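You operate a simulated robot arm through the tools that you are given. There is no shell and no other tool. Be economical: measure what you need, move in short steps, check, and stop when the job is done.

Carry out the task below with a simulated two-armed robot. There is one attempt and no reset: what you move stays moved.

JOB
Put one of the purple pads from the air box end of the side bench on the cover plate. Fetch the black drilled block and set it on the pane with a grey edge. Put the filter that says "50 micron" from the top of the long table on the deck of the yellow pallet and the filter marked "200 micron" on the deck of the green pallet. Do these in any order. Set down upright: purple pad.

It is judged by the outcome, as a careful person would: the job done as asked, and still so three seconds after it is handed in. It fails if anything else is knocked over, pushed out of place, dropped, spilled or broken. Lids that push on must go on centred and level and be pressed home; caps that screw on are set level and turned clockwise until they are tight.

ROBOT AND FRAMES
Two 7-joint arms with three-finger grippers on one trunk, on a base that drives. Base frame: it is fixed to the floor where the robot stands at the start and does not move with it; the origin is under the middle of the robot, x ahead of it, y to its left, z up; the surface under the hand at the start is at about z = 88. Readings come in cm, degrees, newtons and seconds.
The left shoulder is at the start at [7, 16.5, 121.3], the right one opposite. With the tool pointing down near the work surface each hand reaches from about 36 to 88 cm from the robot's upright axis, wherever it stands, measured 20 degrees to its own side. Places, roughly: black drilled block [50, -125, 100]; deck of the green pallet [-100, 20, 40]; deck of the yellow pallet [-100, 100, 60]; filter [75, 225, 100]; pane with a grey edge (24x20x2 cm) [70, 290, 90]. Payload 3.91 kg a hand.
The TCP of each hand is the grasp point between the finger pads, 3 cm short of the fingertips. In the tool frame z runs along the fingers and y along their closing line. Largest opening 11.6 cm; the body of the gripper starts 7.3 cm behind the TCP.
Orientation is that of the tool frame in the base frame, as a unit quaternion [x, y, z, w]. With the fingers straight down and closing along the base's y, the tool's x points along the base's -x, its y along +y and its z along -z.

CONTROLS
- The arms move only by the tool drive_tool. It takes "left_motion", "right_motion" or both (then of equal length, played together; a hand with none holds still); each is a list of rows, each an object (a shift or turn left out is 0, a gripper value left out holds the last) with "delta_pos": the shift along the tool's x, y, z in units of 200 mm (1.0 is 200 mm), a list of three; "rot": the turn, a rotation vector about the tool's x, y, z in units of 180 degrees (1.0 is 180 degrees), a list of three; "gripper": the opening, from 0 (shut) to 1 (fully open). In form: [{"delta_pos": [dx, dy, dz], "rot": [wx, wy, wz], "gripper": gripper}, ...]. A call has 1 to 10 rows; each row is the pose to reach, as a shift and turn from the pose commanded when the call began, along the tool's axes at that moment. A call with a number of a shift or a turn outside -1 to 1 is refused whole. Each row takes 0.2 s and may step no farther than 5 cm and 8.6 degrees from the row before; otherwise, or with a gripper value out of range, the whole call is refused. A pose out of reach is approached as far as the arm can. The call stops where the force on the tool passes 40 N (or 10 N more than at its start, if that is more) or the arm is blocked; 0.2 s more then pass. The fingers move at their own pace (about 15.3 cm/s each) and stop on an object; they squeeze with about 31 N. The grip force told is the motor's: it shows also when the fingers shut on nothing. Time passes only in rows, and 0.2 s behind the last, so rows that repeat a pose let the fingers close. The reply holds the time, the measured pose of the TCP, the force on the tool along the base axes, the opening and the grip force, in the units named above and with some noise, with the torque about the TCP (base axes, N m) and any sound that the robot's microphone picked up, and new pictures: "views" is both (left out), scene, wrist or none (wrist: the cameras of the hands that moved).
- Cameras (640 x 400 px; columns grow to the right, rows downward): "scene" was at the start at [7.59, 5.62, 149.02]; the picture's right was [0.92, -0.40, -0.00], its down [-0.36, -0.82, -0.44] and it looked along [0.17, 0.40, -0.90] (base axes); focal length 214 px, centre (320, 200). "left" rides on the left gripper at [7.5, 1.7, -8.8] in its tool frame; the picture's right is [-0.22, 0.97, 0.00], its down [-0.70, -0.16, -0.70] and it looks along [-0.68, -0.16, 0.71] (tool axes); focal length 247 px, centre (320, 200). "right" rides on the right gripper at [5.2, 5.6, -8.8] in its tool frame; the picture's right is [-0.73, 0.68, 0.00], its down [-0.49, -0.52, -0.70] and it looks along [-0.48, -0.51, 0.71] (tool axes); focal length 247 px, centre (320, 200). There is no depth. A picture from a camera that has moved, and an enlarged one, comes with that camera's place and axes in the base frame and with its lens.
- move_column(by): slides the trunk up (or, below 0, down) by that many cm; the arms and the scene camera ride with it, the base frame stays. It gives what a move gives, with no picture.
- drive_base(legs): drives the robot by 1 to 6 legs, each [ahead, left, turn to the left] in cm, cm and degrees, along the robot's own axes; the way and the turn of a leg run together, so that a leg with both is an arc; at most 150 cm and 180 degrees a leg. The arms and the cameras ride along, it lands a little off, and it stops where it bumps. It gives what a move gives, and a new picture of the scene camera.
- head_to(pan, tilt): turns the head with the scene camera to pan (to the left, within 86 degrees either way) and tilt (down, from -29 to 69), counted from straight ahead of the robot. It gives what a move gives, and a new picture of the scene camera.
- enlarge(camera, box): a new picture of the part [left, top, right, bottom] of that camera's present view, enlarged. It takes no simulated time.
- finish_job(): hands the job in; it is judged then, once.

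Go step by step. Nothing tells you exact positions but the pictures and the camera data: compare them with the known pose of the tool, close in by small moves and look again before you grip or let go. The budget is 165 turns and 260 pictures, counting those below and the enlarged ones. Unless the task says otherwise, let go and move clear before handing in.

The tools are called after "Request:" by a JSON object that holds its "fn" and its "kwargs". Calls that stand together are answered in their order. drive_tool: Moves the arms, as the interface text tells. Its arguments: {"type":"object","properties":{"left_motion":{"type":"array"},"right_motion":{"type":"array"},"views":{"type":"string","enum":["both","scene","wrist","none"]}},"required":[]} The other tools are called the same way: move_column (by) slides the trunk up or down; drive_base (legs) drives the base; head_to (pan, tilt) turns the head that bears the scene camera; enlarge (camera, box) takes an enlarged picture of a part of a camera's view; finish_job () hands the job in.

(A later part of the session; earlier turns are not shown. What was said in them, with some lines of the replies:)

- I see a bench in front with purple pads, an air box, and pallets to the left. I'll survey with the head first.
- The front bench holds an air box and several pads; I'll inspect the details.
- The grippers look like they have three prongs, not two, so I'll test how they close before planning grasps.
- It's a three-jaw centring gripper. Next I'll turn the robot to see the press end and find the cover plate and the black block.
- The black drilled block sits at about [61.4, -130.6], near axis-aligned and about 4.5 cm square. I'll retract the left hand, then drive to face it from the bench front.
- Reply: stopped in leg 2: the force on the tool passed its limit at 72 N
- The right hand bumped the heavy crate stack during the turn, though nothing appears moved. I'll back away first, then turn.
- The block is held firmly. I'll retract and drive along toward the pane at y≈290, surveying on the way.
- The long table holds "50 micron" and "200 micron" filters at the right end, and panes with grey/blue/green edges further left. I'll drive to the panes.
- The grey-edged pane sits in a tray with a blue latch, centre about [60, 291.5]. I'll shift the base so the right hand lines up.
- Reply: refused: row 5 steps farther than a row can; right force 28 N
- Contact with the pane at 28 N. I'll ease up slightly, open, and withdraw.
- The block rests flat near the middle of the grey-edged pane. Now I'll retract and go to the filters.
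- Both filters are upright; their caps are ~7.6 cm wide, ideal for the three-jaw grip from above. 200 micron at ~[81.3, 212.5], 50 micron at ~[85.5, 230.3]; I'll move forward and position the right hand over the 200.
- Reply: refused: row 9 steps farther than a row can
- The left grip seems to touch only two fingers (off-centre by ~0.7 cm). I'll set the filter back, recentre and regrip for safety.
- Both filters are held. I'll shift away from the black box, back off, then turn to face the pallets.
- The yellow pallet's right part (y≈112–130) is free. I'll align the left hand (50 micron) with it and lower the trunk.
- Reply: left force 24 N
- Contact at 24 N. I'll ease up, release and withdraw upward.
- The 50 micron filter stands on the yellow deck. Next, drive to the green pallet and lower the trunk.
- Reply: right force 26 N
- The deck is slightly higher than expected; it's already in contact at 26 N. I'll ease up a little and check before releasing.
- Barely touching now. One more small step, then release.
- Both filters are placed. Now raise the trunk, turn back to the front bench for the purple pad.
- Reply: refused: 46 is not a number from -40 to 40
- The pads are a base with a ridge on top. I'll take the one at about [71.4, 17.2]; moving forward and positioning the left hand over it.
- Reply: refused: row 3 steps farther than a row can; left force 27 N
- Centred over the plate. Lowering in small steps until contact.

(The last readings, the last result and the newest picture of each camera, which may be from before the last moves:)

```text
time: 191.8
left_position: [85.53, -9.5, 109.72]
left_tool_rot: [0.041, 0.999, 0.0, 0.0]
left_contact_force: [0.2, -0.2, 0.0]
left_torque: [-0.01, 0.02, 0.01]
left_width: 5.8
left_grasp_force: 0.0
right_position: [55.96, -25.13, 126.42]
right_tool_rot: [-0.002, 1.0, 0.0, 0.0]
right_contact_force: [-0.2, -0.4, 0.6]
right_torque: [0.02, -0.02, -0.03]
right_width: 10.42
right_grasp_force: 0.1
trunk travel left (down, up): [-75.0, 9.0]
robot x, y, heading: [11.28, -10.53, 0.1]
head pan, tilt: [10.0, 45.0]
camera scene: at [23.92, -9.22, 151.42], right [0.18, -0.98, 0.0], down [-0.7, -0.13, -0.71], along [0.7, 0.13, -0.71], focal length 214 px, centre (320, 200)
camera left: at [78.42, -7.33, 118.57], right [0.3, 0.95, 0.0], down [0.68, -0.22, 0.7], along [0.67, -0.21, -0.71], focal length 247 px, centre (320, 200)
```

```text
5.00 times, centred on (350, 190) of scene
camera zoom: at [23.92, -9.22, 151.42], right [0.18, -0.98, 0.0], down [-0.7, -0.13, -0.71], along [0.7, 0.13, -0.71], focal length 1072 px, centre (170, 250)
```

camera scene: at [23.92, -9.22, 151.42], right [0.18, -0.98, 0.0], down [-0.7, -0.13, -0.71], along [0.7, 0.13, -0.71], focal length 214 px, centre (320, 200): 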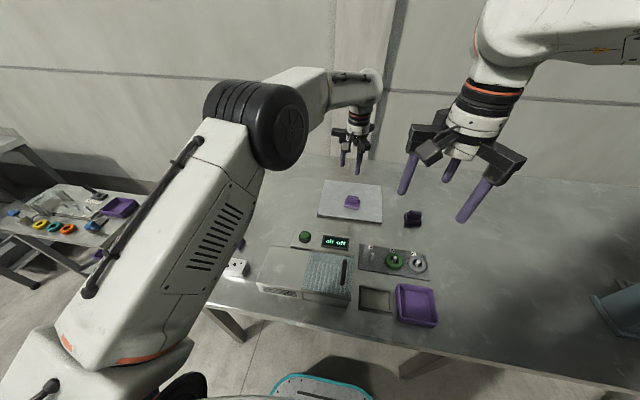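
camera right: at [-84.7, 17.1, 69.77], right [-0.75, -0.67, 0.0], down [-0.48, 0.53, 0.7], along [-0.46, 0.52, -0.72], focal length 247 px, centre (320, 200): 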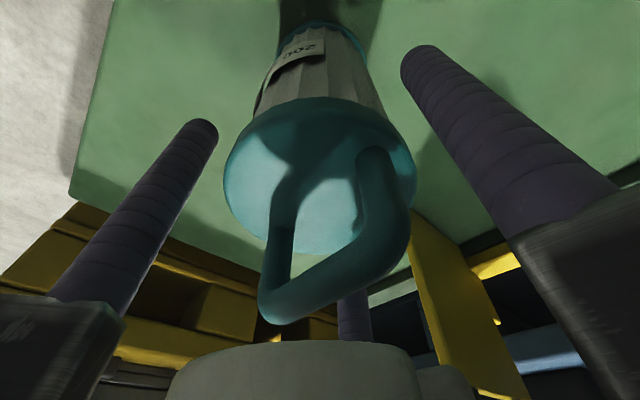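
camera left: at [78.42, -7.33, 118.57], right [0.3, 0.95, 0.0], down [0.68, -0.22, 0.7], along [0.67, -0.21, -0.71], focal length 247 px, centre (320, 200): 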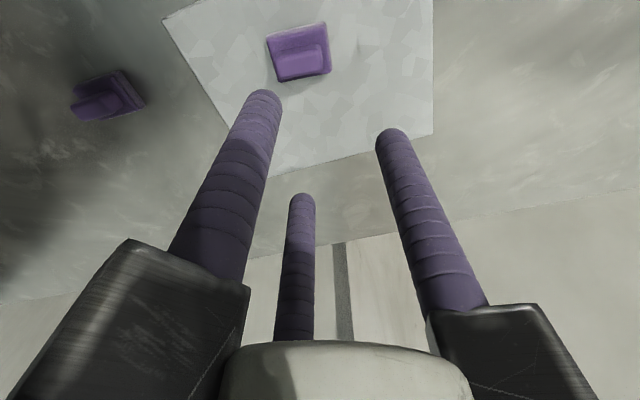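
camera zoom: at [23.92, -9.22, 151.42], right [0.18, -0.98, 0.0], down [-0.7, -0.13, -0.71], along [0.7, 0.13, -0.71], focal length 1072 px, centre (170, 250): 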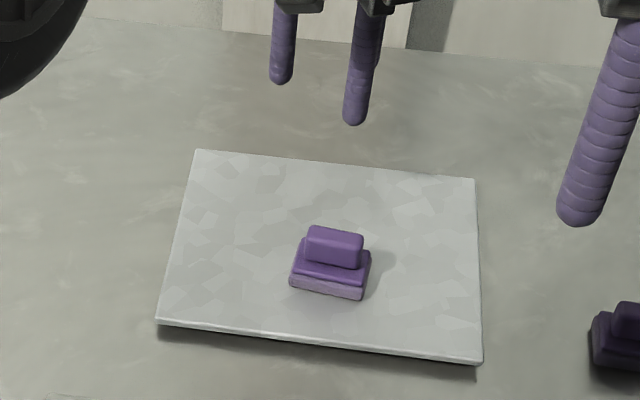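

The pad stands upright on the plate, the block is on the grey-edged pane, both filters are on their decks, and the hands are clear. I'm handing it in.

Request:
{"fn": "finish_job", "kwargs": {}}

```text
The job is handed in.
```

I placed all four items as asked and handed the job in.

- **Purple pad:** one pad from the air box end stands upright on the light steel plate at the back of the side bench. I took that plate as the cover plate because it was near the start. A second, dark grey plate lies on the long table, and neither was labelled.
- **Black drilled block:** it lies flat near the middle of the grey-edged pane.
- **50 micron filter:** it stands on the yellow pallet deck, between the toolbox and the orange sign.
- **200 micron filter:** it stands on the green pallet deck.

During one turn the right hand bumped the black crate stack with up to 72 N. Nothing looked out of place in the pictures afterwards.
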